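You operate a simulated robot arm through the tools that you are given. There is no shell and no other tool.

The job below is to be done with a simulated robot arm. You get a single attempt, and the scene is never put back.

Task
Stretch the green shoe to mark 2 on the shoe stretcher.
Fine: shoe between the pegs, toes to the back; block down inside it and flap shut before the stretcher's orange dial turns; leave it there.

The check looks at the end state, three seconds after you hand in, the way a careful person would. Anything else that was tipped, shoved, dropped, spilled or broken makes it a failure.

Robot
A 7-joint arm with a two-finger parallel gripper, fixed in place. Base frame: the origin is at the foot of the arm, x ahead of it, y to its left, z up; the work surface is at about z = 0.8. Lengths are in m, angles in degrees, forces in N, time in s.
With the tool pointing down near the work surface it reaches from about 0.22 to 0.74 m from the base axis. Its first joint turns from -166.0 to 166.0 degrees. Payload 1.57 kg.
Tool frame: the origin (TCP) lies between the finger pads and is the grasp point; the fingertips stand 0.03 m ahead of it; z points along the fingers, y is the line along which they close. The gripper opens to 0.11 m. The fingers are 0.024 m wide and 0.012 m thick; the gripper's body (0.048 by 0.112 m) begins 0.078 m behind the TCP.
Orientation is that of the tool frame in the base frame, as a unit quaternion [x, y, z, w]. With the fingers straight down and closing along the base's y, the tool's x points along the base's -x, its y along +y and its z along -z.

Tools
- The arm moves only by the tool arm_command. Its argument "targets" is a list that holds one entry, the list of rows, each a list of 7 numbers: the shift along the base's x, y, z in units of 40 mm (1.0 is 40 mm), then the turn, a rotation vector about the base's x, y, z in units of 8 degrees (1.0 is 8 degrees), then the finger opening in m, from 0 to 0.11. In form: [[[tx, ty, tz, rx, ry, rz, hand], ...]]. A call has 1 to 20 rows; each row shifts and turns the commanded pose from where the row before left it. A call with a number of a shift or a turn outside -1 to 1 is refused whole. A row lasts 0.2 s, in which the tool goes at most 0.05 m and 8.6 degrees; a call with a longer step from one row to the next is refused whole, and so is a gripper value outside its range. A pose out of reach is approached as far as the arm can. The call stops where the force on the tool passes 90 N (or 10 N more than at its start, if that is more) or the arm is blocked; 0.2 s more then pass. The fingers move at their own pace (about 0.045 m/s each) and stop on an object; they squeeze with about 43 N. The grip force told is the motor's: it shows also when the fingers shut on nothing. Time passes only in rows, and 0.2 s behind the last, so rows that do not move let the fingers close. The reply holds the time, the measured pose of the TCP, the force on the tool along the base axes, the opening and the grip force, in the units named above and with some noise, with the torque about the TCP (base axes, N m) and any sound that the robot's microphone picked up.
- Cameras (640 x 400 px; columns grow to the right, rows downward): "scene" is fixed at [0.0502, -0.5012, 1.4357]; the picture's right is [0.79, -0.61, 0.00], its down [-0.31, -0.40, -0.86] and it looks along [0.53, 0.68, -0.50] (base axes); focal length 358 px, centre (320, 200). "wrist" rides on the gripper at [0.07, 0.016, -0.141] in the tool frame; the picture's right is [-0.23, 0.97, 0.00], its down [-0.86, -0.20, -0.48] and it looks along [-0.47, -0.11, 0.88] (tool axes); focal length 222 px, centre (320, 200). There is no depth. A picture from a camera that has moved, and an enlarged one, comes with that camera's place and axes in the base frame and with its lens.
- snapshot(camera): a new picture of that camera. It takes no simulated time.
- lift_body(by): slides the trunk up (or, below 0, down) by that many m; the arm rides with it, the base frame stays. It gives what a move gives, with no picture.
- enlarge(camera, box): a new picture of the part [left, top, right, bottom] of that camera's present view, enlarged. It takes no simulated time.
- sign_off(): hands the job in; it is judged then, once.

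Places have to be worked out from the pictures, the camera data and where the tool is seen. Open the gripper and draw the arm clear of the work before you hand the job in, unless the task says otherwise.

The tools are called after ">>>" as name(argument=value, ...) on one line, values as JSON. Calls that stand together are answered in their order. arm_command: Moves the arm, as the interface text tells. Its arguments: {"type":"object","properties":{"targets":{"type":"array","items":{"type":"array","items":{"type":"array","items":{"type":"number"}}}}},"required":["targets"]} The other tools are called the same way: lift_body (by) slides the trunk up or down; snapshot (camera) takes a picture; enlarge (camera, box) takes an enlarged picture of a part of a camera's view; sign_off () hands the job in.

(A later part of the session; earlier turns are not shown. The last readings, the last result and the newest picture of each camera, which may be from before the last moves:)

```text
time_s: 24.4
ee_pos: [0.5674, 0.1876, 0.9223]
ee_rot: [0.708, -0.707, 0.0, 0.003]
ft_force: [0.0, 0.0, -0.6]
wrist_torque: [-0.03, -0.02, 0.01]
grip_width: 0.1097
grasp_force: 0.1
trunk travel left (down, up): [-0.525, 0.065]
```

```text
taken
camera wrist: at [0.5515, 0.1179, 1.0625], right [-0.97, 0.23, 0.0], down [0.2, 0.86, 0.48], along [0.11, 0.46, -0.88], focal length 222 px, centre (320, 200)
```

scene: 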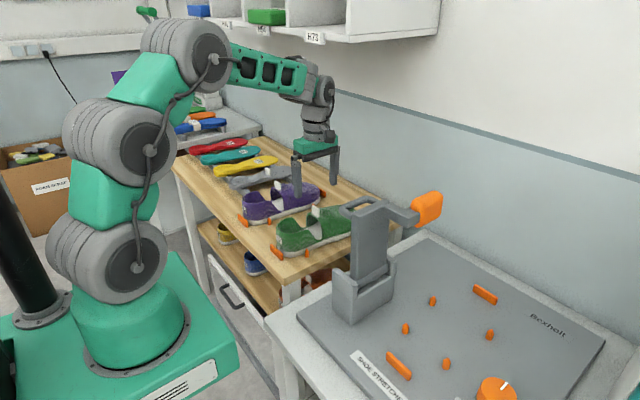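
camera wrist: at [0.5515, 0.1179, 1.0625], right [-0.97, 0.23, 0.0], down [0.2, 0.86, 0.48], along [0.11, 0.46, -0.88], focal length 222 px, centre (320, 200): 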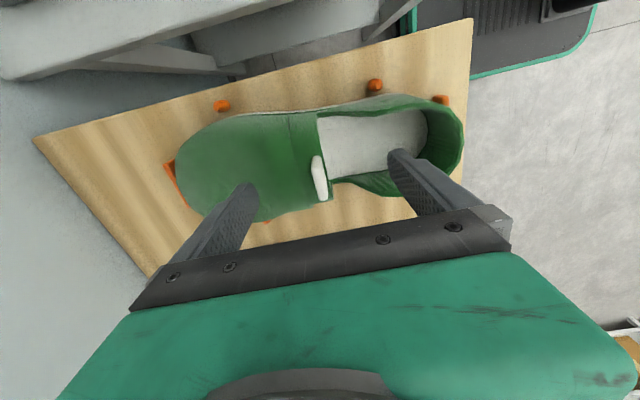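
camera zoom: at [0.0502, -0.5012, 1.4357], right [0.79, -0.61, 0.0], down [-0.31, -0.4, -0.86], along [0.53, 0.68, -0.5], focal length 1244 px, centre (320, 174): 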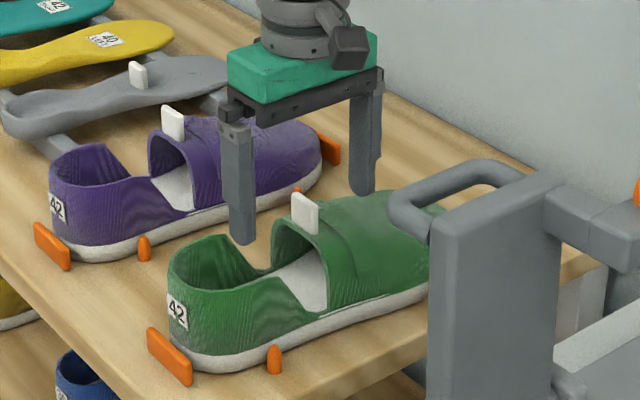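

The fingers straddle the tab and the hand position agrees with the picture. Closing on the tab now.

>>> arm_command(targets=[[[0, 0, 0, 0, 0, 0, 0.0], [0, 0, 0, 0, 0, 0, 0.0], [0, 0, 0, 0, 0, 0, 0.0], [0, 0, 0, 0, 0, 0, 0.0], [0, 0, 0, 0, 0, 0, 0.0], [0, 0, 0, 0, 0, 0, 0.0], [0, 0, 0, 0, 0, 0, 0.0], [0, 0, 0, 0, 0, 0, 0.0]]])

>>> snapshot(camera="wrist")

>>> enlarge(camera="scene", box=[260, 150, 380, 265])

```text
time_s: 26.2
ee_pos: [0.5683, 0.1881, 0.9221]
ee_rot: [0.708, -0.706, -0.001, 0.001]
ft_force: [0.1, -0.5, -0.8]
wrist_torque: [0.04, -0.06, -0.05]
grip_width: 0.0073
grasp_force: 26.5
trunk travel left (down, up): [-0.525, 0.065]
```

```text
taken
camera wrist: at [0.5515, 0.1179, 1.0627], right [-0.97, 0.23, 0.0], down [0.2, 0.86, 0.48], along [0.11, 0.46, -0.88], focal length 222 px, centre (320, 200)
```

wrist: 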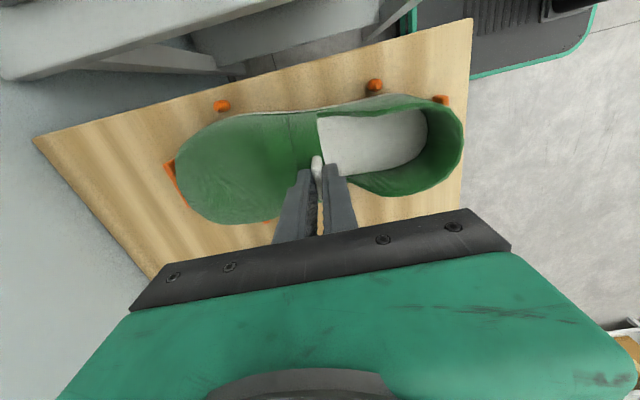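

```text
3.48 times, centred on (320, 208) of scene
camera zoom: at [0.0502, -0.5012, 1.4357], right [0.79, -0.61, 0.0], down [-0.31, -0.4, -0.86], along [0.53, 0.68, -0.5], focal length 1244 px, centre (320, 174)
```

zoom: 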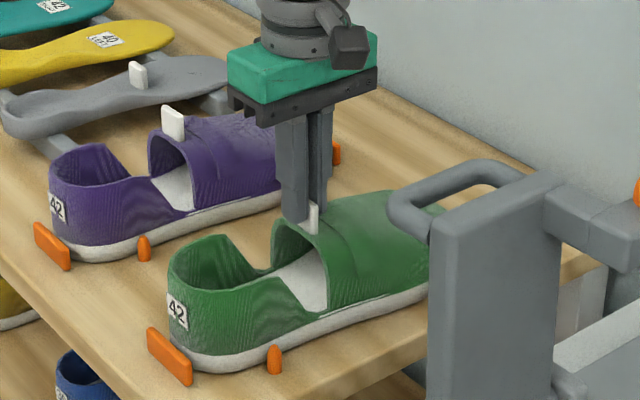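

The grip stopped at 7.3 mm, which matches the tab thickness. I'll lift gently by 6 cm, staying under the cubby, and check how the shoe hangs.

>>> arm_command(targets=[[[0, 0, 0.15, 0, 0, 0, 0.0], [0, 0, 0.25, 0, 0, 0, 0.0], [0, 0, 0.3, 0, 0, 0, 0.0], [0, 0, 0.3, 0, 0, 0, 0.0], [0, 0, 0.25, 0, 0, 0, 0.0], [0, 0, 0.2, 0, 0, 0, 0.0], [0, 0, 0, 0, 0, 0, 0.0]]])

>>> snapshot(camera="wrist")

>>> enlarge(camera="scene", box=[240, 100, 440, 265])

```text
time_s: 27.8
ee_pos: [0.568, 0.1873, 0.9808]
ee_rot: [0.707, -0.707, 0.001, 0.002]
ft_force: [-0.5, 0.4, -2.4]
wrist_torque: [0.05, 0.39, -0.04]
grip_width: 0.0079
grasp_force: 26.7
trunk travel left (down, up): [-0.525, 0.065]
```

```text
taken
camera wrist: at [0.5513, 0.1176, 1.1211], right [-0.97, 0.23, 0.0], down [0.2, 0.86, 0.48], along [0.11, 0.46, -0.88], focal length 222 px, centre (320, 200)
```

wrist: 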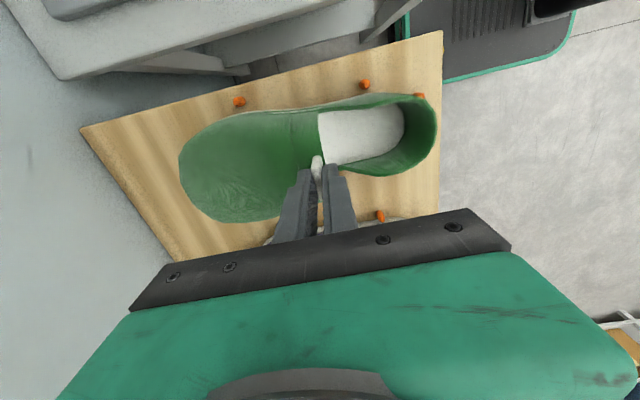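

```text
2.42 times, centred on (340, 182) of scene
camera zoom: at [0.0502, -0.5012, 1.4357], right [0.79, -0.61, 0.0], down [-0.31, -0.4, -0.86], along [0.53, 0.68, -0.5], focal length 867 px, centre (272, 242)
```

zoom: 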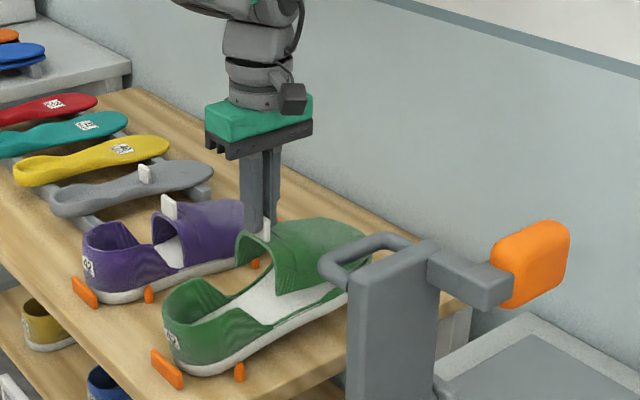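

The shoe seems to hang heel-down and the heel may still be near the rack. I'll look closer before lifting further.

>>> enlarge(camera="scene", box=[260, 160, 400, 265])

>>> enlarge(camera="wrist", box=[160, 70, 460, 240])

```text
3.81 times, centred on (330, 212) of scene
camera zoom: at [0.0502, -0.5012, 1.4357], right [0.79, -0.61, 0.0], down [-0.31, -0.4, -0.86], along [0.53, 0.68, -0.5], focal length 1362 px, centre (282, 152)
```

zoom: 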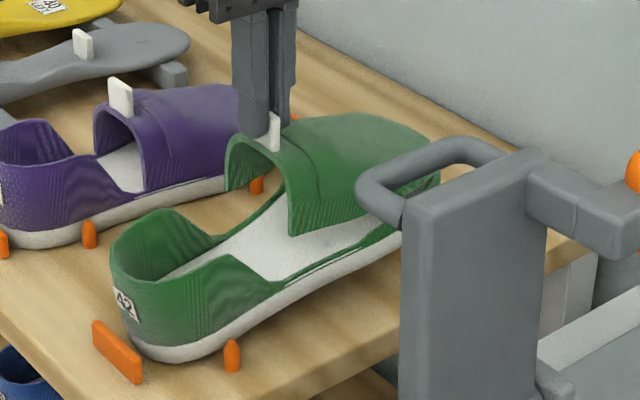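

```text
2.13 times, centred on (310, 155) of wrist
camera zoom: at [0.5513, 0.1176, 1.1211], right [-0.97, 0.23, 0.0], down [0.2, 0.86, 0.48], along [0.11, 0.46, -0.88], focal length 474 px, centre (341, 296)
```

zoom: 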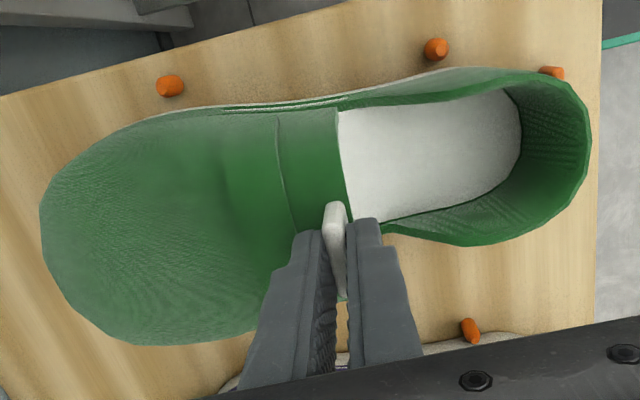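

The vamp lifts relative to the sole, so the sole is drooping from the toe and the heel still rests near the rack. I'll raise slowly to z≈1.03, which stays below the cubby, and see whether the heel comes free of the pegs.

>>> arm_command(targets=[[[0, 0, 0.15, 0, 0, 0, 0.0], [0, 0, 0.25, 0, 0, 0, 0.0], [0, 0, 0.3, 0, 0, 0, 0.0], [0, 0, 0.3, 0, 0, 0, 0.0], [0, 0, 0.2, 0, 0, 0, 0.0], [0, 0, 0, 0, 0, 0, 0.0], [0, 0, 0, 0, 0, 0, 0.0]]])

>>> enlarge(camera="scene", box=[240, 100, 440, 265])

>>> snapshot(camera="wrist")

```text
time_s: 29.4
ee_pos: [0.5665, 0.188, 1.0275]
ee_rot: [0.708, -0.706, -0.001, 0.003]
ft_force: [-0.3, 0.3, -2.4]
wrist_torque: [0.03, 0.39, -0.03]
grip_width: 0.0074
grasp_force: 27.1
trunk travel left (down, up): [-0.525, 0.065]
```

```text
2.42 times, centred on (340, 182) of scene
camera zoom: at [0.0502, -0.5012, 1.4357], right [0.79, -0.61, 0.0], down [-0.31, -0.4, -0.86], along [0.53, 0.68, -0.5], focal length 867 px, centre (272, 242)
```

zoom: 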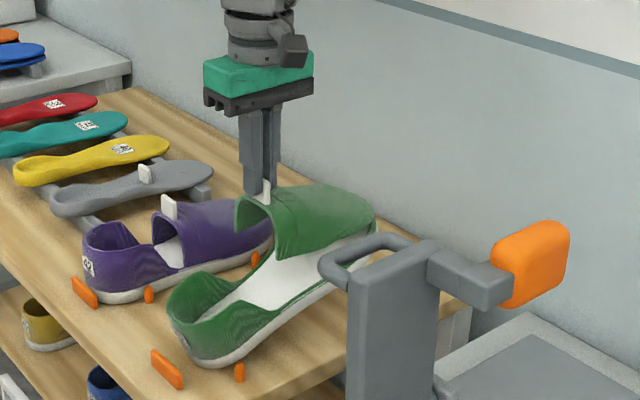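

```text
taken
camera wrist: at [0.5516, 0.1178, 1.1684], right [-0.97, 0.23, 0.0], down [0.2, 0.86, 0.48], along [0.11, 0.46, -0.88], focal length 222 px, centre (320, 200)
```

wrist: 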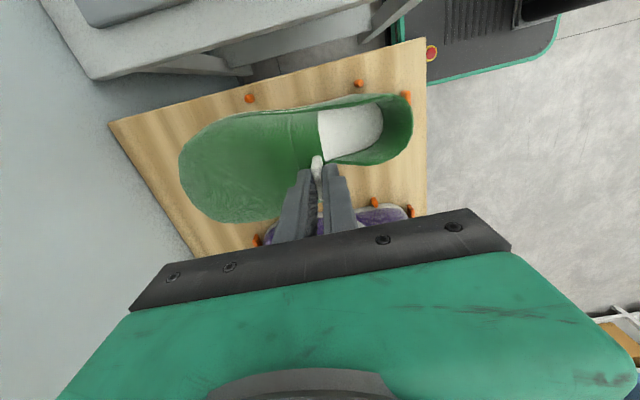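

The reading (2.4 N with 0.39 N·m, so the load acts 0.16 m ahead) shows the vamp is freely hinged at the toe and the heel still rests on the rack. The tab won't carry the shoe, so I'll lower it straight back, let go, and grip the shoe across its sides instead.

>>> arm_command(targets=[[[0, 0, -0.2, 0, 0, 0, 0.0], [0, 0, -0.35, 0, 0, 0, 0.0], [0, 0, -0.4, 0, 0, 0, 0.0], [0, 0, -0.4, 0, 0, 0, 0.0], [0, 0, -0.4, 0, 0, 0, 0.0], [0, 0, -0.35, 0, 0, 0, 0.0], [0, 0, -0.25, 0, 0, 0, 0.0], [0, 0, -0.15, 0, 0, 0, 0.0], [0, 0, -0.08, 0, 0, 0, 0.0], [0, 0, 0, 0, 0, 0, 0.0]]])

>>> enlarge(camera="scene", box=[260, 150, 380, 265])

>>> snapshot(camera="wrist")

```text
time_s: 31.6
ee_pos: [0.5686, 0.1867, 0.9247]
ee_rot: [0.708, -0.706, -0.001, 0.002]
ft_force: [0.3, 0.0, -2.5]
wrist_torque: [0.0, 0.19, -0.02]
grip_width: 0.0076
grasp_force: 26.9
trunk travel left (down, up): [-0.525, 0.065]
```

```text
3.48 times, centred on (320, 208) of scene
camera zoom: at [0.0502, -0.5012, 1.4357], right [0.79, -0.61, 0.0], down [-0.31, -0.4, -0.86], along [0.53, 0.68, -0.5], focal length 1244 px, centre (320, 174)
```

zoom: 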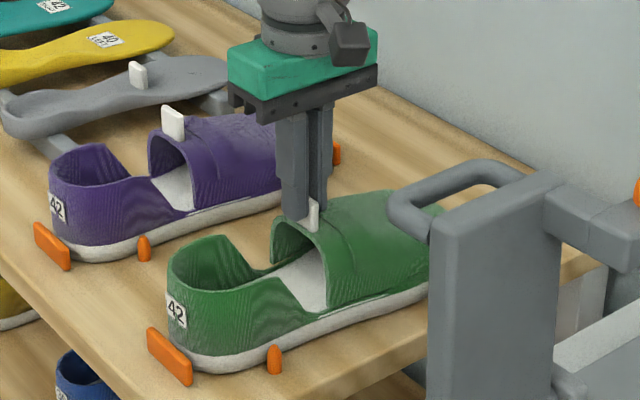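

```text
taken
camera wrist: at [0.5518, 0.1179, 1.0653], right [-0.97, 0.23, 0.0], down [0.2, 0.86, 0.48], along [0.1, 0.46, -0.88], focal length 222 px, centre (320, 200)
```

wrist: 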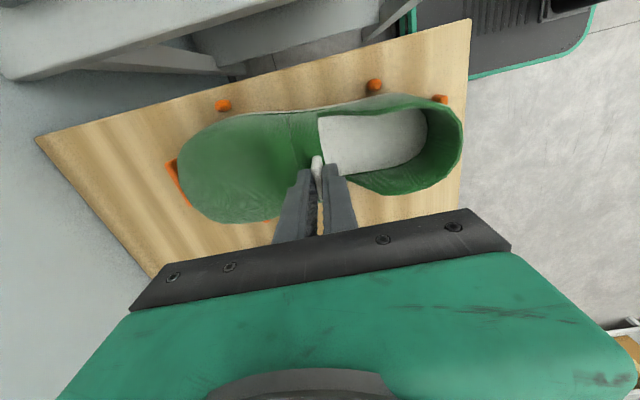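

The shoe is back within 3 mm of its rest height. I'll lower the last few millimetres, then open just enough to release the tab.

>>> arm_command(targets=[[[0, 0, -0.065, 0, 0, 0, 0.0], [0, 0, 0, 0, 0, 0, 0.0], [0, 0, 0, 0, 0, 0, 0.03], [0, 0, 0, 0, 0, 0, 0.05], [0, 0, 0, 0, 0, 0, 0.05], [0, 0, 0, 0, 0, 0, 0.05]]])

>>> snapshot(camera="wrist")

```text
time_s: 33.0
ee_pos: [0.5677, 0.1878, 0.9219]
ee_rot: [0.708, -0.706, -0.001, 0.001]
ft_force: [0.3, 0.7, 0.4]
wrist_torque: [0.01, -0.03, -0.03]
grip_width: 0.05
grasp_force: 0.2
trunk travel left (down, up): [-0.525, 0.065]
```

```text
taken
camera wrist: at [0.5515, 0.1177, 1.0628], right [-0.97, 0.23, 0.0], down [0.2, 0.86, 0.48], along [0.11, 0.46, -0.88], focal length 222 px, centre (320, 200)
```

wrist: 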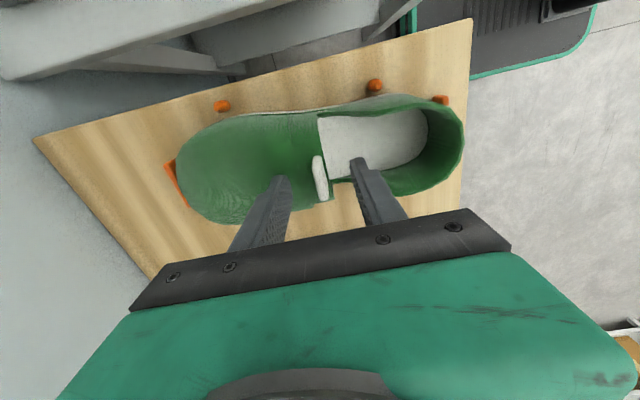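

The tab is released and the shoe sits as before. I'll rise above the tab, draw back to x≈0.45, and turn the hand -90° so the fingers close along y.

>>> arm_command(targets=[[[0, 0, 0.6, 0, 0, 0, 0.05], [0, 0, 0.8, 0, 0, 0, 0.05], [0, 0, 0.6, 0, 0, 0, 0.08], [-0.6, 0, 0, 0, 0, 0, 0.11], [-0.8, 0, 0, 0, 0, 0, 0.11], [-0.8, 0, 0.2, 0, 0, -1, 0.11], [-0.6, 0, 0.3, 0, 0, -1, 0.11], [0, 0, 0.3, 0, 0, -1, 0.11], [0, 0, 0, 0, 0, -1, 0.11], [0, 0, 0, 0, 0, -1, 0.11], [0, 0, 0, 0, 0, -1, 0.11], [0, 0, 0, 0, 0, -1, 0.11], [0, 0, 0, 0, 0, -1, 0.11], [0, 0, 0, 0, 0, -1, 0.11], [0, 0, 0, 0, 0, -1, 0.11], [0, 0, 0, 0, 0, -1, 0.11], [0, 0, 0, 0, 0, -0.25, 0.11], [0, 0, 0, 0, 0, 0, 0.11]]])

>>> snapshot(camera="wrist")

>>> snapshot(camera="scene")

```text
time_s: 36.8
ee_pos: [0.4573, 0.1875, 1.0345]
ee_rot: [0.0, 1.0, 0.003, -0.001]
ft_force: [-0.7, -0.4, 1.3]
wrist_torque: [0.0, 0.02, 0.0]
grip_width: 0.1101
grasp_force: 0.0
trunk travel left (down, up): [-0.525, 0.065]
```

```text
taken
camera wrist: at [0.3859, 0.2031, 1.1749], right [0.23, 0.97, 0.0], down [0.86, -0.2, 0.48], along [0.46, -0.11, -0.88], focal length 222 px, centre (320, 200)
```

wrist: 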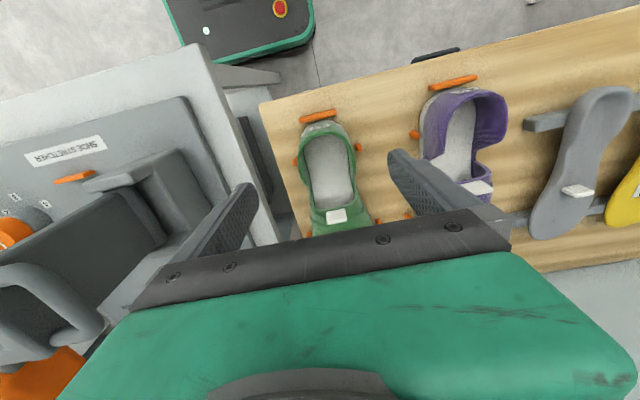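

```text
taken
```

scene: 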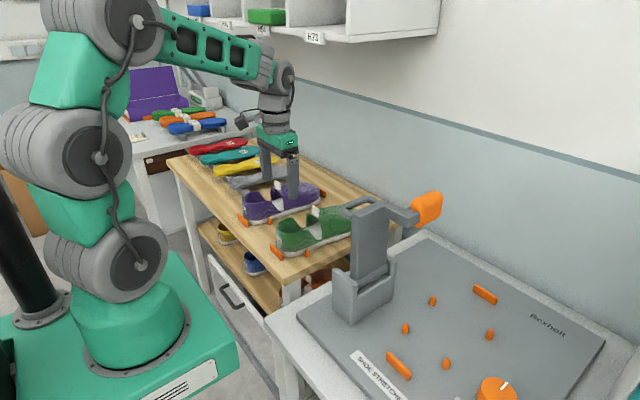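

The hand now closes along y. I'll enlarge the shoe to measure the waist width just behind the vamp edge.

>>> enlarge(camera="wrist", box=[270, 100, 400, 240])

>>> enlarge(camera="scene", box=[260, 190, 380, 265])

```text
2.86 times, centred on (335, 170) of wrist
camera zoom: at [0.3859, 0.2031, 1.1749], right [0.23, 0.97, 0.0], down [0.86, -0.2, 0.48], along [0.46, -0.11, -0.88], focal length 635 px, centre (277, 286)
```

zoom: 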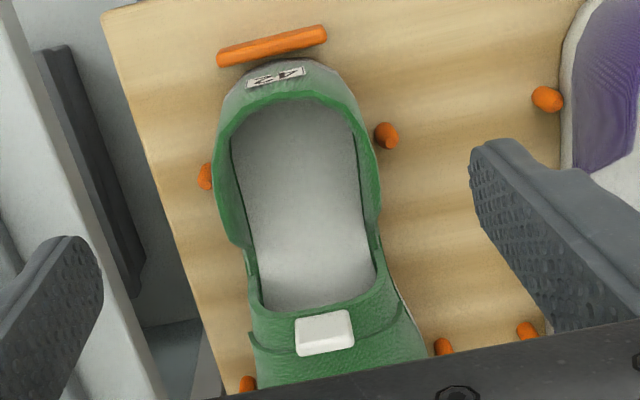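

```text
5.33 times, centred on (320, 228) of scene
camera zoom: at [0.0502, -0.5012, 1.4357], right [0.79, -0.61, 0.0], down [-0.31, -0.4, -0.86], along [0.53, 0.68, -0.5], focal length 1907 px, centre (320, 53)
```

zoom: 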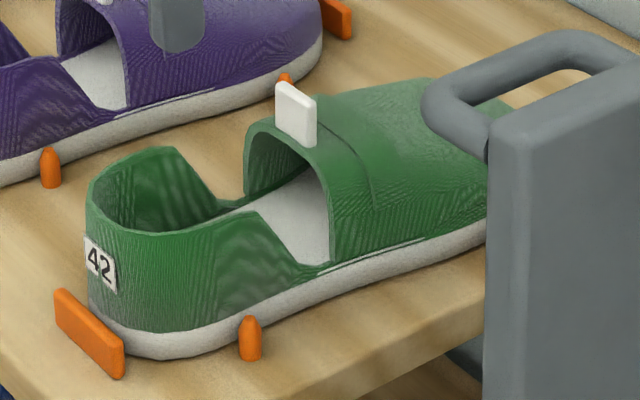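

The shoe's waist at x≈0.54 is about 82 mm wide and centred at y≈0.186, with a solid sole edge about 2 cm high just behind the vamp. I'll come over it at x≈0.538 and descend with the fingers open on both sides.

>>> arm_command(targets=[[[0.5, 0, -0.2, 0, 0, 0, 0.11], [0.75, 0, -0.3, 0, 0, 0, 0.11], [0.55, -0.02, -0.3, 0, 0, 0, 0.11], [0.22, -0.02, -0.3, 0, 0, 0, 0.11], [0, 0, -0.4, 0, 0, 0, 0.11], [0, 0, -0.6, 0, 0, 0, 0.11], [0, 0, -0.6, 0, 0, 0, 0.11], [0, 0, -0.6, 0, 0, 0, 0.11], [0, 0, -0.5, 0, 0, 0, 0.11], [0, 0, 0, 0, 0, 0, 0.11]]])

>>> snapshot(camera="wrist")

>>> enlarge(camera="scene", box=[250, 130, 400, 270])

```text
time_s: 39.0
ee_pos: [0.5377, 0.1858, 0.8811]
ee_rot: [-0.001, 1.0, 0.002, -0.001]
ft_force: [-0.5, 0.6, -0.6]
wrist_torque: [0.02, 0.01, 0.0]
grip_width: 0.1099
grasp_force: 0.1
trunk travel left (down, up): [-0.525, 0.065]
```

```text
taken
camera wrist: at [0.4671, 0.2016, 1.0223], right [0.23, 0.97, 0.0], down [0.86, -0.2, 0.48], along [0.46, -0.11, -0.88], focal length 222 px, centre (320, 200)
```

wrist: 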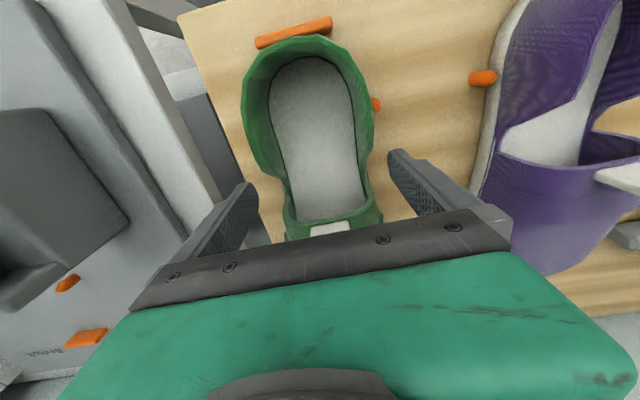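

```text
2.86 times, centred on (325, 200) of scene
camera zoom: at [0.0502, -0.5012, 1.4357], right [0.79, -0.61, 0.0], down [-0.31, -0.4, -0.86], along [0.53, 0.68, -0.5], focal length 1022 px, centre (306, 200)
```

zoom: 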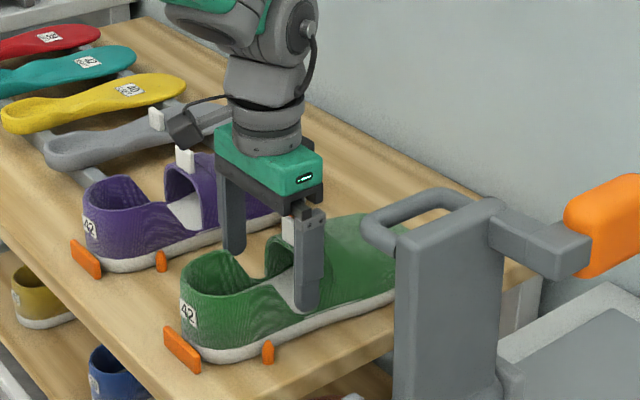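

The fingers are on either side of the waist with room to spare. Descending the last 4 cm to z≈0.838.

>>> arm_command(targets=[[[0, 0, -0.3, 0, 0, 0, 0.11], [0, 0, -0.4, 0, 0, 0, 0.11], [0, 0, -0.25, 0, 0, 0, 0.11], [0, 0, -0.12, 0, 0, 0, 0.11], [0, 0, 0, 0, 0, 0, 0.11]]])

>>> snapshot(camera="wrist")

>>> enlarge(camera="scene", box=[260, 160, 380, 265])

```text
time_s: 40.2
ee_pos: [0.5356, 0.1852, 0.8382]
ee_rot: [-0.001, 1.0, 0.002, -0.001]
ft_force: [0.7, -0.4, 0.3]
wrist_torque: [0.01, -0.03, -0.01]
grip_width: 0.11
grasp_force: 0.0
trunk travel left (down, up): [-0.525, 0.065]
```

```text
taken
camera wrist: at [0.4663, 0.2013, 0.9795], right [0.23, 0.97, 0.0], down [0.86, -0.2, 0.48], along [0.46, -0.11, -0.88], focal length 222 px, centre (320, 200)
```

wrist: 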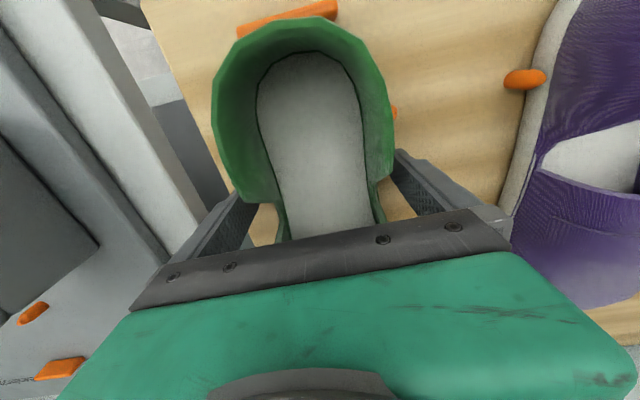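

```text
3.81 times, centred on (320, 212) of scene
camera zoom: at [0.0502, -0.5012, 1.4357], right [0.79, -0.61, 0.0], down [-0.31, -0.4, -0.86], along [0.53, 0.68, -0.5], focal length 1362 px, centre (320, 152)
```

zoom: 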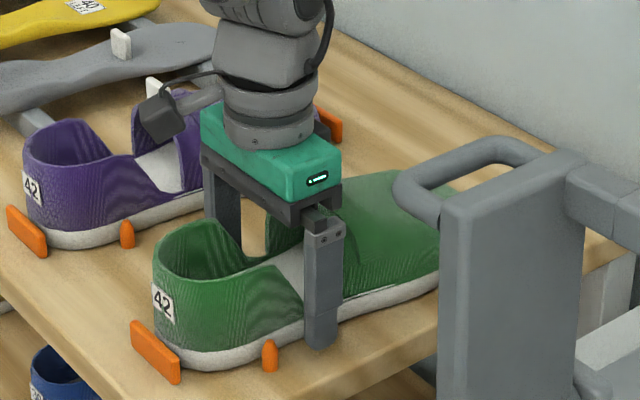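

The fingertips are beside the sole with no contact. Closing on the shoe now.

>>> arm_command(targets=[[[0, 0, 0, 0, 0, 0, 0.085], [0, 0, 0, 0, 0, 0, 0.08], [0, 0, 0, 0, 0, 0, 0.06], [0, 0, 0, 0, 0, 0, 0.03], [0, 0, 0, 0, 0, 0, 0.0], [0, 0, 0, 0, 0, 0, 0.0], [0, 0, 0, 0, 0, 0, 0.0]]])

>>> snapshot(camera="wrist")

>>> enlarge(camera="scene", box=[260, 160, 380, 265])

```text
time_s: 41.8
ee_pos: [0.5369, 0.185, 0.8385]
ee_rot: [0.0, 1.0, 0.002, 0.0]
ft_force: [-1.3, 4.3, 0.3]
wrist_torque: [0.24, 0.08, 0.03]
grip_width: 0.0863
grasp_force: 43.0
trunk travel left (down, up): [-0.525, 0.065]
```

```text
taken
camera wrist: at [0.4663, 0.2015, 0.9797], right [0.23, 0.97, 0.0], down [0.86, -0.2, 0.48], along [0.46, -0.11, -0.88], focal length 222 px, centre (320, 200)
```

wrist: 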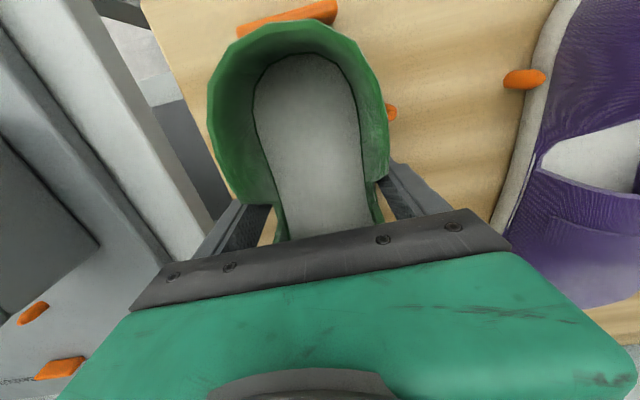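

```text
3.81 times, centred on (320, 212) of scene
camera zoom: at [0.0502, -0.5012, 1.4357], right [0.79, -0.61, 0.0], down [-0.31, -0.4, -0.86], along [0.53, 0.68, -0.5], focal length 1362 px, centre (320, 152)
```

zoom: 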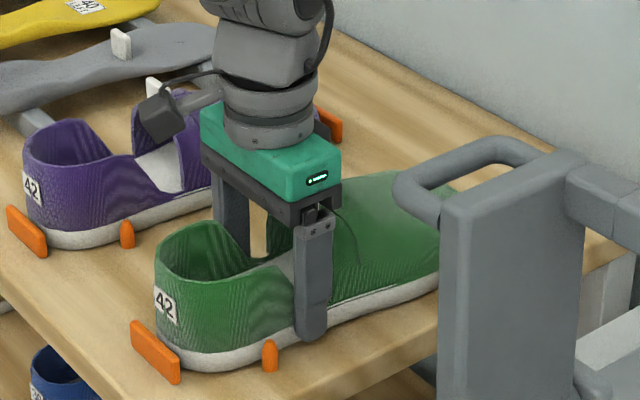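

The shoe is held at 86 mm with 43 N. I'll lift slowly and check the weight and that it stays level.

>>> arm_command(targets=[[[0, 0, 0.15, 0, 0, 0, 0.0], [0, 0, 0.25, 0, 0, 0, 0.0], [0, 0, 0.3, 0, 0, 0, 0.0], [0, 0, 0.35, 0, 0, 0, 0.0], [0, 0, 0.35, 0, 0, 0, 0.0], [0, 0, 0.3, 0, 0, 0, 0.0], [0, 0, 0.2, 0, 0, 0, 0.0], [0, 0, 0, 0, 0, 0, 0.0]]])

>>> enlarge(camera="scene", box=[240, 110, 420, 265])

>>> snapshot(camera="wrist")

```text
time_s: 43.6
ee_pos: [0.5367, 0.1865, 0.9146]
ee_rot: [-0.001, 1.0, 0.003, -0.001]
ft_force: [0.3, 0.0, -4.7]
wrist_torque: [0.0, 0.25, 0.01]
grip_width: 0.0861
grasp_force: 42.9
trunk travel left (down, up): [-0.525, 0.065]
```

```text
2.58 times, centred on (330, 188) of scene
camera zoom: at [0.0502, -0.5012, 1.4357], right [0.79, -0.61, 0.0], down [-0.31, -0.4, -0.86], along [0.53, 0.68, -0.5], focal length 923 px, centre (294, 232)
```

zoom: 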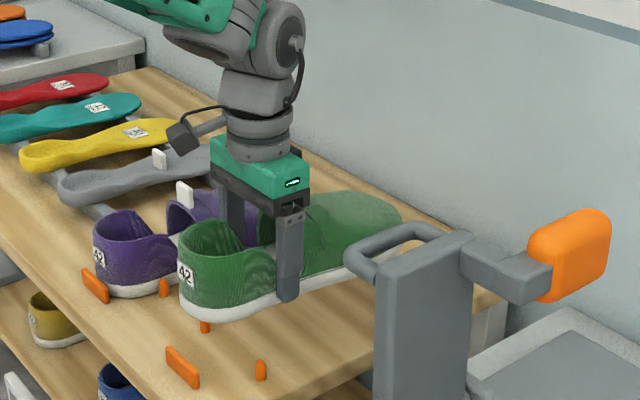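

```text
taken
camera wrist: at [0.4666, 0.2014, 1.056], right [0.23, 0.97, 0.0], down [0.86, -0.2, 0.48], along [0.46, -0.11, -0.88], focal length 222 px, centre (320, 200)
```

wrist: 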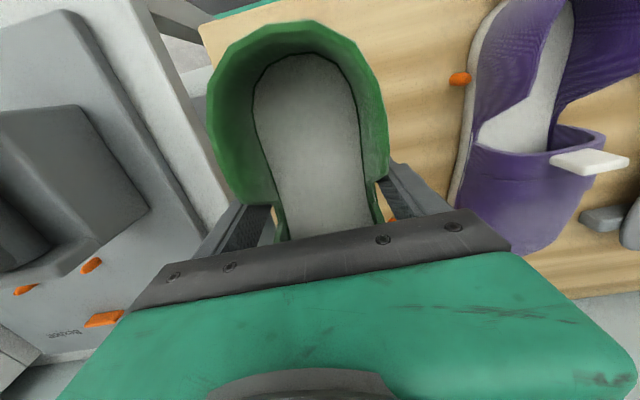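

The shoe hangs level at 4.7 N. I'll draw it back toward x≈0.44 to clear the cubby, then raise to about z=1.20 so the sole passes above the flap.

>>> arm_command(targets=[[[-0.3, 0, 0.15, 0, 0, 0, 0.0], [-0.6, 0, 0.3, 0, 0, 0, 0.0], [-0.7, 0, 0.3, 0, 0, 0, 0.0], [-0.6, 0, 0.3, 0, 0, 0, 0.0], [-0.4, 0, 0.4, 0, 0, 0, 0.0], [0, 0, 0.6, 0, 0, 0, 0.0], [0, 0, 0.75, 0, 0, 0, 0.0], [0, 0, 0.75, 0, 0, 0, 0.0], [0, 0, 0.75, 0, 0, 0, 0.0], [0, 0, 0.75, 0, 0, 0, 0.0], [0, 0, 0.75, 0, 0, 0, 0.0], [0, 0, 0.75, 0, 0, 0, 0.0], [0, 0, 0.5, 0, 0, 0, 0.0], [0, 0, 0.2, 0, 0, 0, 0.0], [0, 0, 0, 0, 0, 0, 0.0]]])

>>> snapshot(camera="scene")

>>> snapshot(camera="wrist")

```text
time_s: 46.8
ee_pos: [0.432, 0.187, 1.2059]
ee_rot: [-0.001, 1.0, 0.002, -0.001]
ft_force: [-1.1, 0.6, -4.7]
wrist_torque: [0.0, 0.25, 0.0]
grip_width: 0.086
grasp_force: 42.9
trunk travel left (down, up): [-0.525, 0.065]
```

```text
taken
```

scene: 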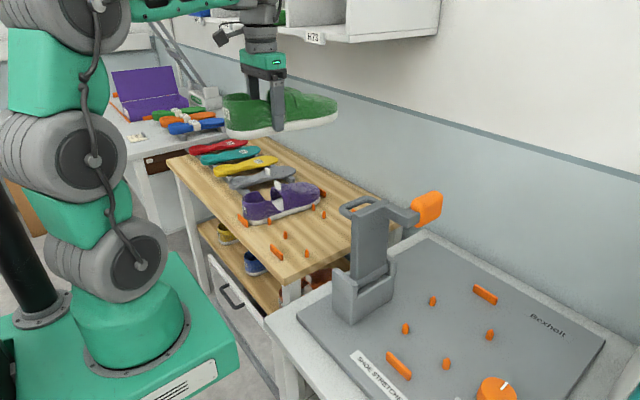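

```text
taken
camera wrist: at [0.3625, 0.2016, 1.3461], right [0.23, 0.97, 0.0], down [0.86, -0.2, 0.48], along [0.46, -0.11, -0.88], focal length 222 px, centre (320, 200)
```

wrist: 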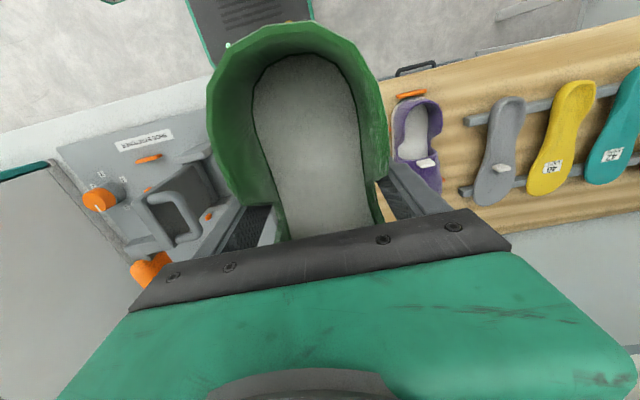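

The shoe is steady and clear. Now I'll carry it over the flap toward y≈-0.25 at this height.

>>> arm_command(targets=[[[0, -0.3, 0, 0, 0, 0, 0.0], [0, -0.6, 0, 0, 0, 0, 0.0], [0, -0.8, 0, 0, 0, 0, 0.0], [0, -0.9, 0, 0, 0, 0, 0.0], [0, -0.9, 0, 0, 0, 0, 0.0], [0, -0.9, 0, 0, 0, 0, 0.0], [0, -0.9, 0, 0, 0, 0, 0.0], [0, -0.9, 0, 0, 0, 0, 0.0], [0, -0.9, 0, 0, 0, 0, 0.0], [0, -0.9, 0, 0, 0, 0, 0.0], [0, -0.9, 0, 0, 0, 0, 0.0], [0, -0.8, 0, 0, 0, 0, 0.0], [0, -0.6, 0, 0, 0, 0, 0.0], [0, -0.4, 0, 0, 0, 0, 0.0], [0, -0.2, 0, 0, 0, 0, 0.0], [0, 0, 0, 0, 0, 0, 0.0], [0, 0, 0, 0, 0, 0, 0.0]]])

>>> snapshot(camera="scene")

>>> snapshot(camera="wrist")

```text
time_s: 50.4
ee_pos: [0.4314, -0.2489, 1.2053]
ee_rot: [-0.001, 1.0, 0.002, -0.001]
ft_force: [-0.9, -0.3, -4.0]
wrist_torque: [-0.01, 0.21, -0.02]
grip_width: 0.0862
grasp_force: 42.7
trunk travel left (down, up): [-0.525, 0.065]
```

```text
taken
```

scene: 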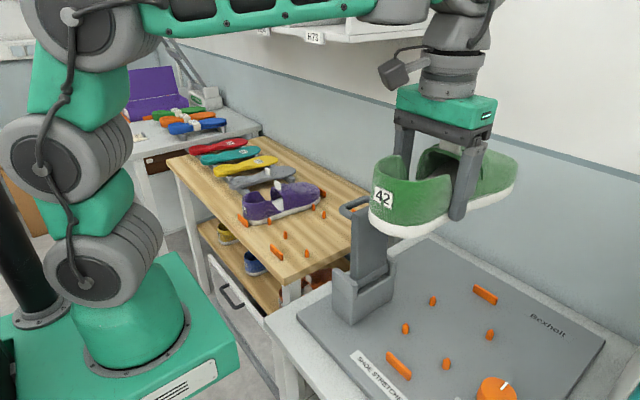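

```text
taken
camera wrist: at [0.3631, -0.2344, 1.3461], right [0.23, 0.97, 0.0], down [0.86, -0.2, 0.48], along [0.46, -0.11, -0.88], focal length 222 px, centre (320, 200)
```

wrist: 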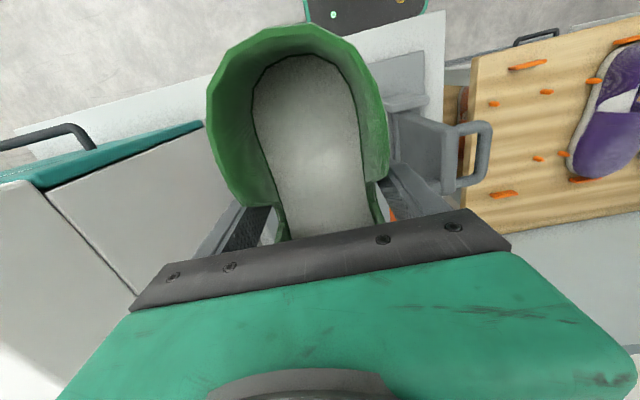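

The shoe is over the stretcher at height. I'll advance to x≈0.534 and come down to about z=0.94, keeping the sole well above the pegs, to check alignment.

>>> arm_command(targets=[[[0.4, 0, 0, 0, 0, 0, 0.0], [0.7, 0, 0, 0, 0, 0, 0.0], [0.7, -0.01, 0, 0, 0, 0, 0.0], [0.5, -0.02, 0, 0, 0, 0, 0.0], [0.26, 0, -0.2, 0, 0, 0, 0.0], [0, 0, -0.5, 0, 0, 0, 0.0], [0, 0, -0.75, 0, 0, 0, 0.0], [0, 0, -0.75, 0, 0, 0, 0.0], [0, 0, -0.75, 0, 0, 0, 0.0], [0, 0, -0.75, 0, 0, 0, 0.0], [0, 0, -0.75, 0, 0, 0, 0.0], [0, 0, -0.75, 0, 0, 0, 0.0], [0, 0, -0.7, 0, 0, 0, 0.0], [0, 0, -0.5, 0, 0, 0, 0.0], [0, 0, -0.2, 0, 0, 0, 0.0], [0, 0, 0, 0, 0, 0, 0.0]]])

>>> snapshot(camera="scene")

>>> snapshot(camera="wrist")

```text
time_s: 53.8
ee_pos: [0.5353, -0.2503, 0.9408]
ee_rot: [-0.001, 1.0, 0.002, -0.001]
ft_force: [0.8, 0.3, -3.9]
wrist_torque: [0.01, 0.21, 0.0]
grip_width: 0.0859
grasp_force: 42.9
trunk travel left (down, up): [-0.525, 0.065]
```

```text
taken
```

scene: 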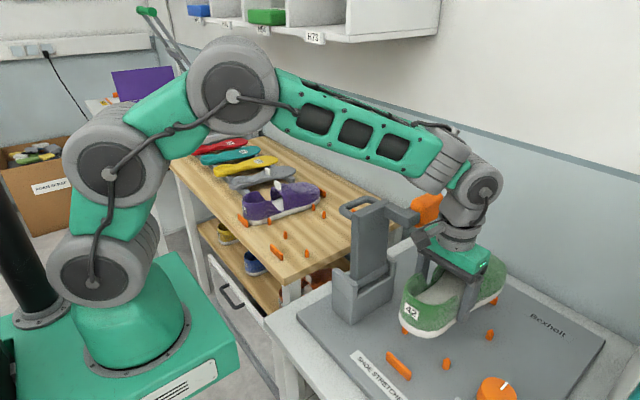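

```text
taken
camera wrist: at [0.4654, -0.2357, 1.0815], right [0.23, 0.97, 0.0], down [0.86, -0.2, 0.48], along [0.46, -0.11, -0.88], focal length 222 px, centre (320, 200)
```

wrist: 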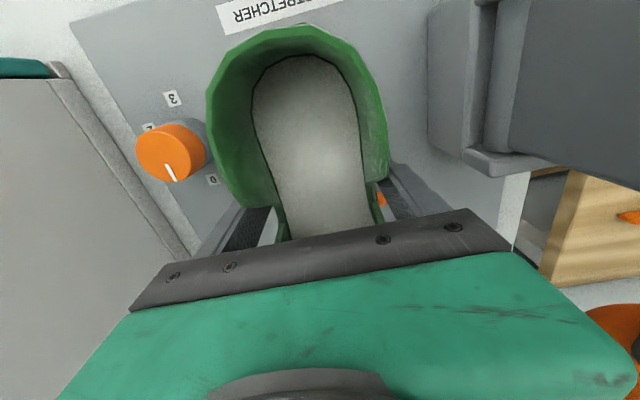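

I'll enlarge the scene around the shoe and pegs to check alignment and the clearance between the wrist and the block.

>>> enlarge(camera="scene", box=[340, 170, 560, 390])

>>> enlarge(camera="wrist", box=[180, 0, 440, 220])

```text
1.82 times, centred on (450, 280) of scene
camera zoom: at [0.0502, -0.5012, 1.4357], right [0.79, -0.61, 0.0], down [-0.31, -0.4, -0.86], along [0.53, 0.68, -0.5], focal length 650 px, centre (84, 54)
```

zoom: 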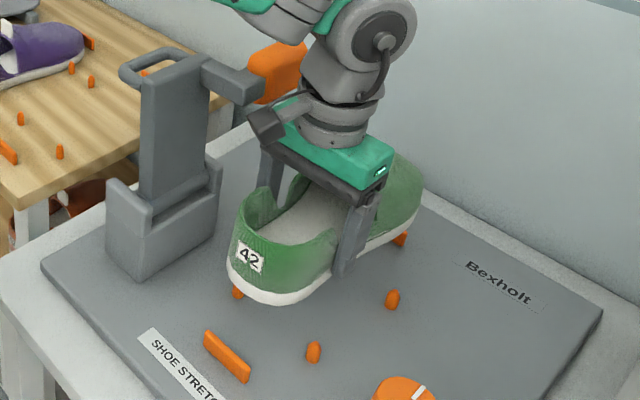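

```text
1.82 times, centred on (310, 110) of wrist
camera zoom: at [0.4654, -0.2357, 1.0815], right [0.23, 0.97, 0.0], down [0.86, -0.2, 0.48], along [0.46, -0.11, -0.88], focal length 404 px, centre (338, 364)
```

zoom: 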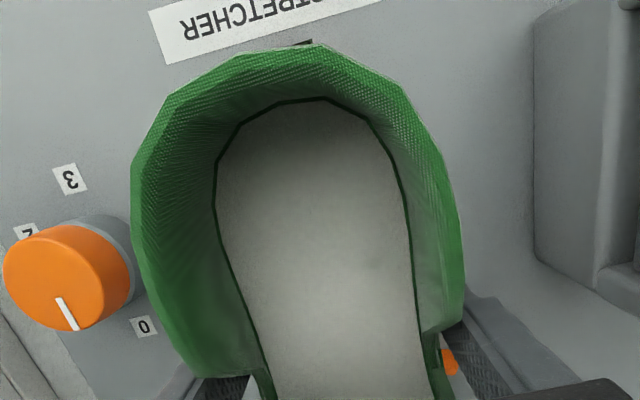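

The wrist has a few centimetres of clearance from the block and the shoe lines up with the slot. I'll lower until the sole is just reaching the peg tops, then look again.

>>> arm_command(targets=[[[-0.03, 0.01, -0.4, 0, 0, 0, 0.0], [0, 0, -0.5, 0, 0, 0, 0.0], [0, 0, -0.5, 0, 0, 0, 0.0], [0, 0, -0.35, 0, 0, 0, 0.0], [0, 0, -0.15, 0, 0, 0, 0.0], [0, 0, 0, 0, 0, 0, 0.0]]])

>>> enlarge(camera="scene", box=[360, 220, 540, 390])

>>> snapshot(camera="wrist")

```text
time_s: 55.2
ee_pos: [0.5333, -0.2509, 0.8647]
ee_rot: [0.0, 1.0, 0.002, -0.001]
ft_force: [0.3, 0.6, -5.5]
wrist_torque: [-0.02, 0.24, 0.0]
grip_width: 0.0862
grasp_force: 43.1
trunk travel left (down, up): [-0.525, 0.065]
```

```text
2.35 times, centred on (450, 305) of scene
camera zoom: at [0.0502, -0.5012, 1.4357], right [0.79, -0.61, 0.0], down [-0.31, -0.4, -0.86], along [0.53, 0.68, -0.5], focal length 841 px, centre (14, -47)
```

zoom: 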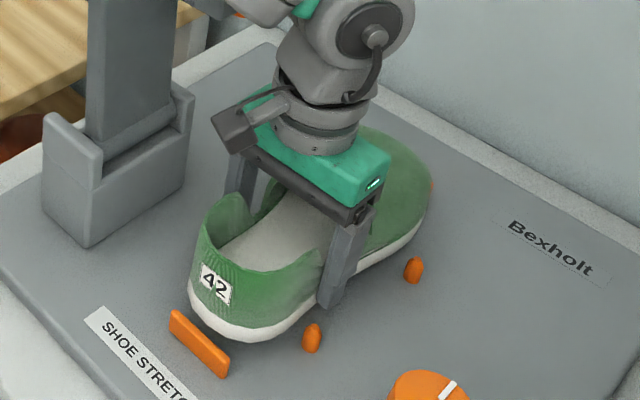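

```text
taken
camera wrist: at [0.4641, -0.2355, 1.0058], right [0.23, 0.97, 0.0], down [0.86, -0.2, 0.48], along [0.46, -0.11, -0.88], focal length 222 px, centre (320, 200)
```

wrist: 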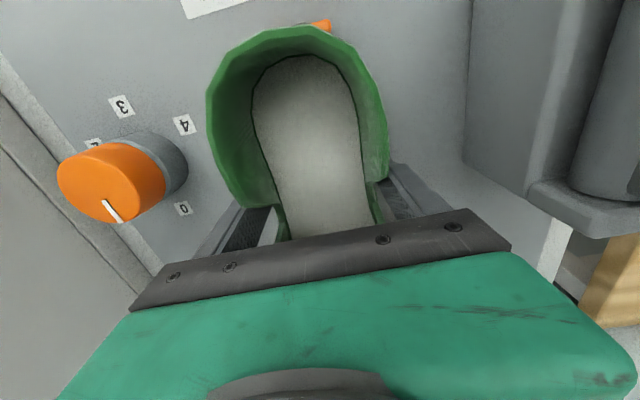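

The shoe is just above the peg tops. The -y finger is close to the heel peg, so I'll zoom in to judge that clearance before lowering further.

>>> enlarge(camera="scene", box=[410, 290, 490, 350])

>>> enlarge(camera="scene", box=[440, 250, 550, 330])

>>> enlarge(camera="wrist", box=[190, 10, 420, 240])

```text
6.67 times, centred on (450, 320) of scene
camera zoom: at [0.0502, -0.5012, 1.4357], right [0.79, -0.61, 0.0], down [-0.31, -0.4, -0.86], along [0.53, 0.68, -0.5], focal length 2384 px, centre (-547, -600)
```

zoom: 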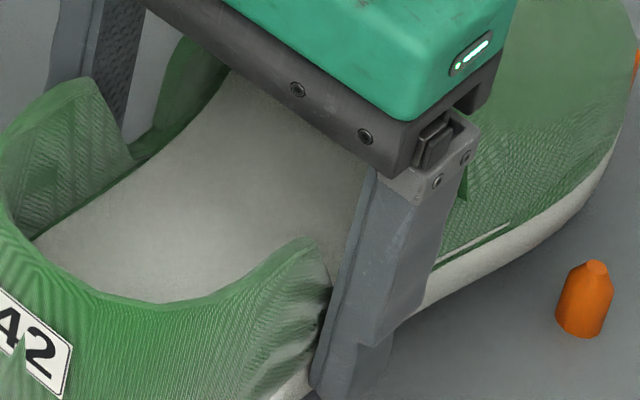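

```text
5.00 times, centred on (495, 290) of scene
camera zoom: at [0.0502, -0.5012, 1.4357], right [0.79, -0.61, 0.0], down [-0.31, -0.4, -0.86], along [0.53, 0.68, -0.5], focal length 1788 px, centre (-555, -250)
```

zoom: 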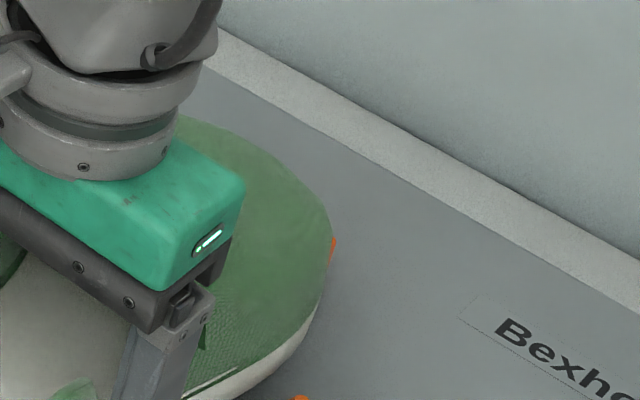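

```text
1.74 times, centred on (305, 125) of wrist
camera zoom: at [0.4641, -0.2355, 1.0058], right [0.23, 0.97, 0.0], down [0.86, -0.2, 0.48], along [0.46, -0.11, -0.88], focal length 386 px, centre (346, 330)
```

zoom: 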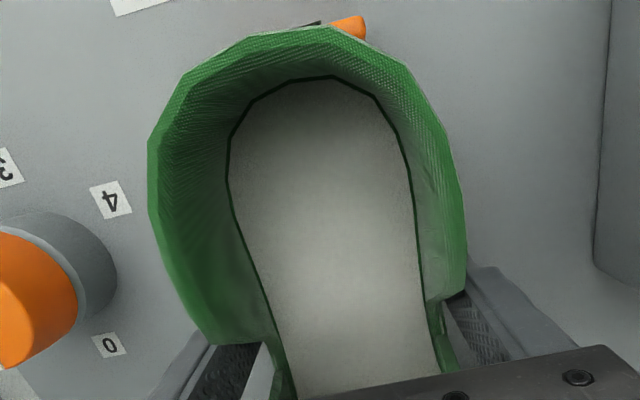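

>>> enlarge(camera="scene", box=[420, 325, 492, 379])

```text
7.41 times, centred on (456, 352) of scene
camera zoom: at [0.0502, -0.5012, 1.4357], right [0.79, -0.61, 0.0], down [-0.31, -0.4, -0.86], along [0.53, 0.68, -0.5], focal length 2649 px, centre (-687, -926)
```

zoom: 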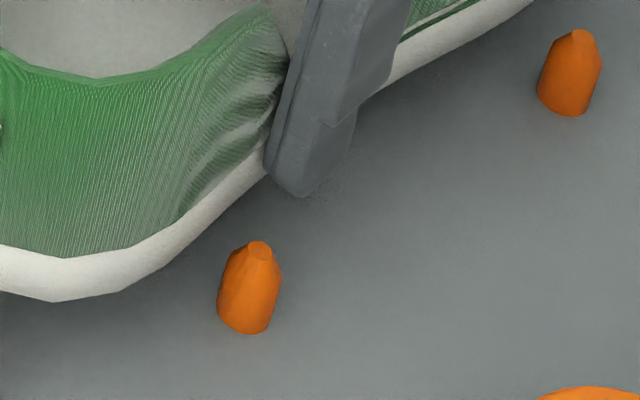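

In this close view the finger clears the heel peg by about 7 mm in x, and the sole has 5–6 mm to the pegs on each side. I'll lower 12 mm in small steps and check the force for any landing on a bar or peg.

>>> arm_command(targets=[[[0, 0, -0.1, 0, 0, 0, 0.0], [0, 0, -0.1, 0, 0, 0, 0.0], [0, 0, -0.1, 0, 0, 0, 0.0], [0, 0, 0, 0, 0, 0, 0.0]]])

>>> enlarge(camera="scene", box=[390, 300, 510, 390])

```text
time_s: 56.2
ee_pos: [0.5338, -0.2512, 0.8529]
ee_rot: [0.001, 1.0, 0.001, 0.0]
ft_force: [0.9, -9.0, -2.9]
wrist_torque: [-0.28, 0.0, -0.94]
grip_width: 0.0861
grasp_force: 43.4
trunk travel left (down, up): [-0.525, 0.065]
```

```text
4.44 times, centred on (450, 345) of scene
camera zoom: at [0.0502, -0.5012, 1.4357], right [0.79, -0.61, 0.0], down [-0.31, -0.4, -0.86], along [0.53, 0.68, -0.5], focal length 1589 px, centre (-258, -444)
```

zoom: 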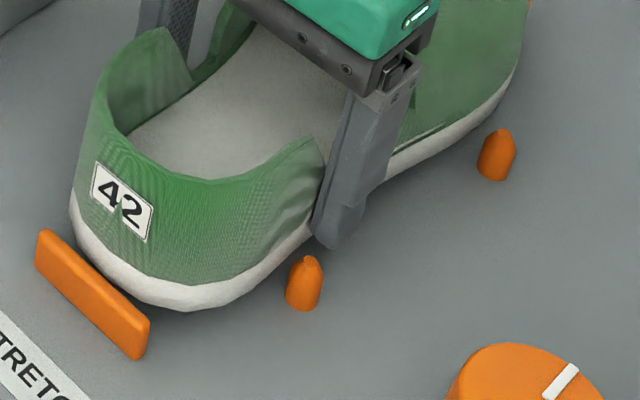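

A 9 N sideways force with -0.94 N·m of yaw torque puts the contact about 0.10 m ahead, at the +y toe peg, so the shoe is yawed slightly. I'll turn it by about -1.5° to relieve that and read the force again.

>>> arm_command(targets=[[[0, 0, 0, 0, 0, -0.1, 0.0], [0, 0, 0, 0, 0, -0.1, 0.0], [0, 0, 0, 0, 0, 0, 0.0]]])

>>> enlarge(camera="scene", box=[390, 240, 540, 390])

```text
time_s: 57.0
ee_pos: [0.5329, -0.249, 0.8529]
ee_rot: [0.012, 1.0, 0.003, -0.002]
ft_force: [0.6, 0.1, -3.3]
wrist_torque: [0.02, 0.23, 0.02]
grip_width: 0.086
grasp_force: 43.1
trunk travel left (down, up): [-0.525, 0.065]
```

```text
2.67 times, centred on (465, 315) of scene
camera zoom: at [0.0502, -0.5012, 1.4357], right [0.79, -0.61, 0.0], down [-0.31, -0.4, -0.86], along [0.53, 0.68, -0.5], focal length 954 px, centre (-67, -107)
```

zoom: 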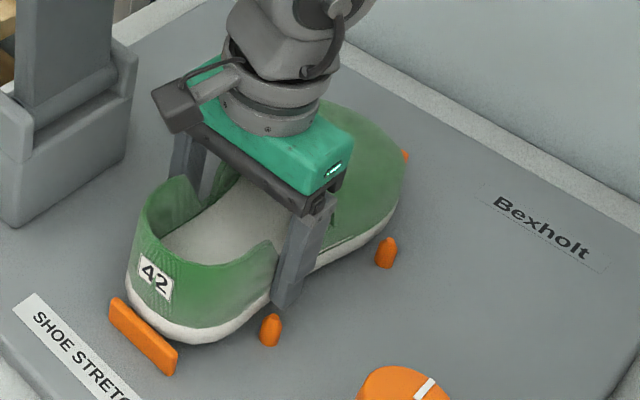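

The side force is gone. I'll keep lowering in small steps toward the seat height of about 0.838.

>>> arm_command(targets=[[[0, 0, -0.1, 0, 0, 0, 0.0], [0, 0, -0.1, 0, 0, 0, 0.0], [0, 0, -0.07, 0, 0, 0, 0.0], [0, 0, 0, 0, 0, 0, 0.0]]])

>>> enlarge(camera="scene", box=[390, 240, 540, 390])

```text
time_s: 58.0
ee_pos: [0.5338, -0.2507, 0.843]
ee_rot: [0.013, 1.0, 0.001, -0.002]
ft_force: [-2.1, -0.8, -0.2]
wrist_torque: [0.04, -0.37, 0.0]
grip_width: 0.0863
grasp_force: 42.8
trunk travel left (down, up): [-0.525, 0.065]
```

```text
2.67 times, centred on (465, 315) of scene
camera zoom: at [0.0502, -0.5012, 1.4357], right [0.79, -0.61, 0.0], down [-0.31, -0.4, -0.86], along [0.53, 0.68, -0.5], focal length 954 px, centre (-67, -107)
```

zoom: 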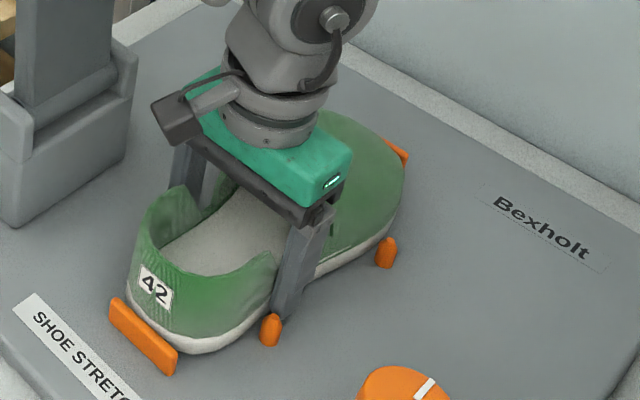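

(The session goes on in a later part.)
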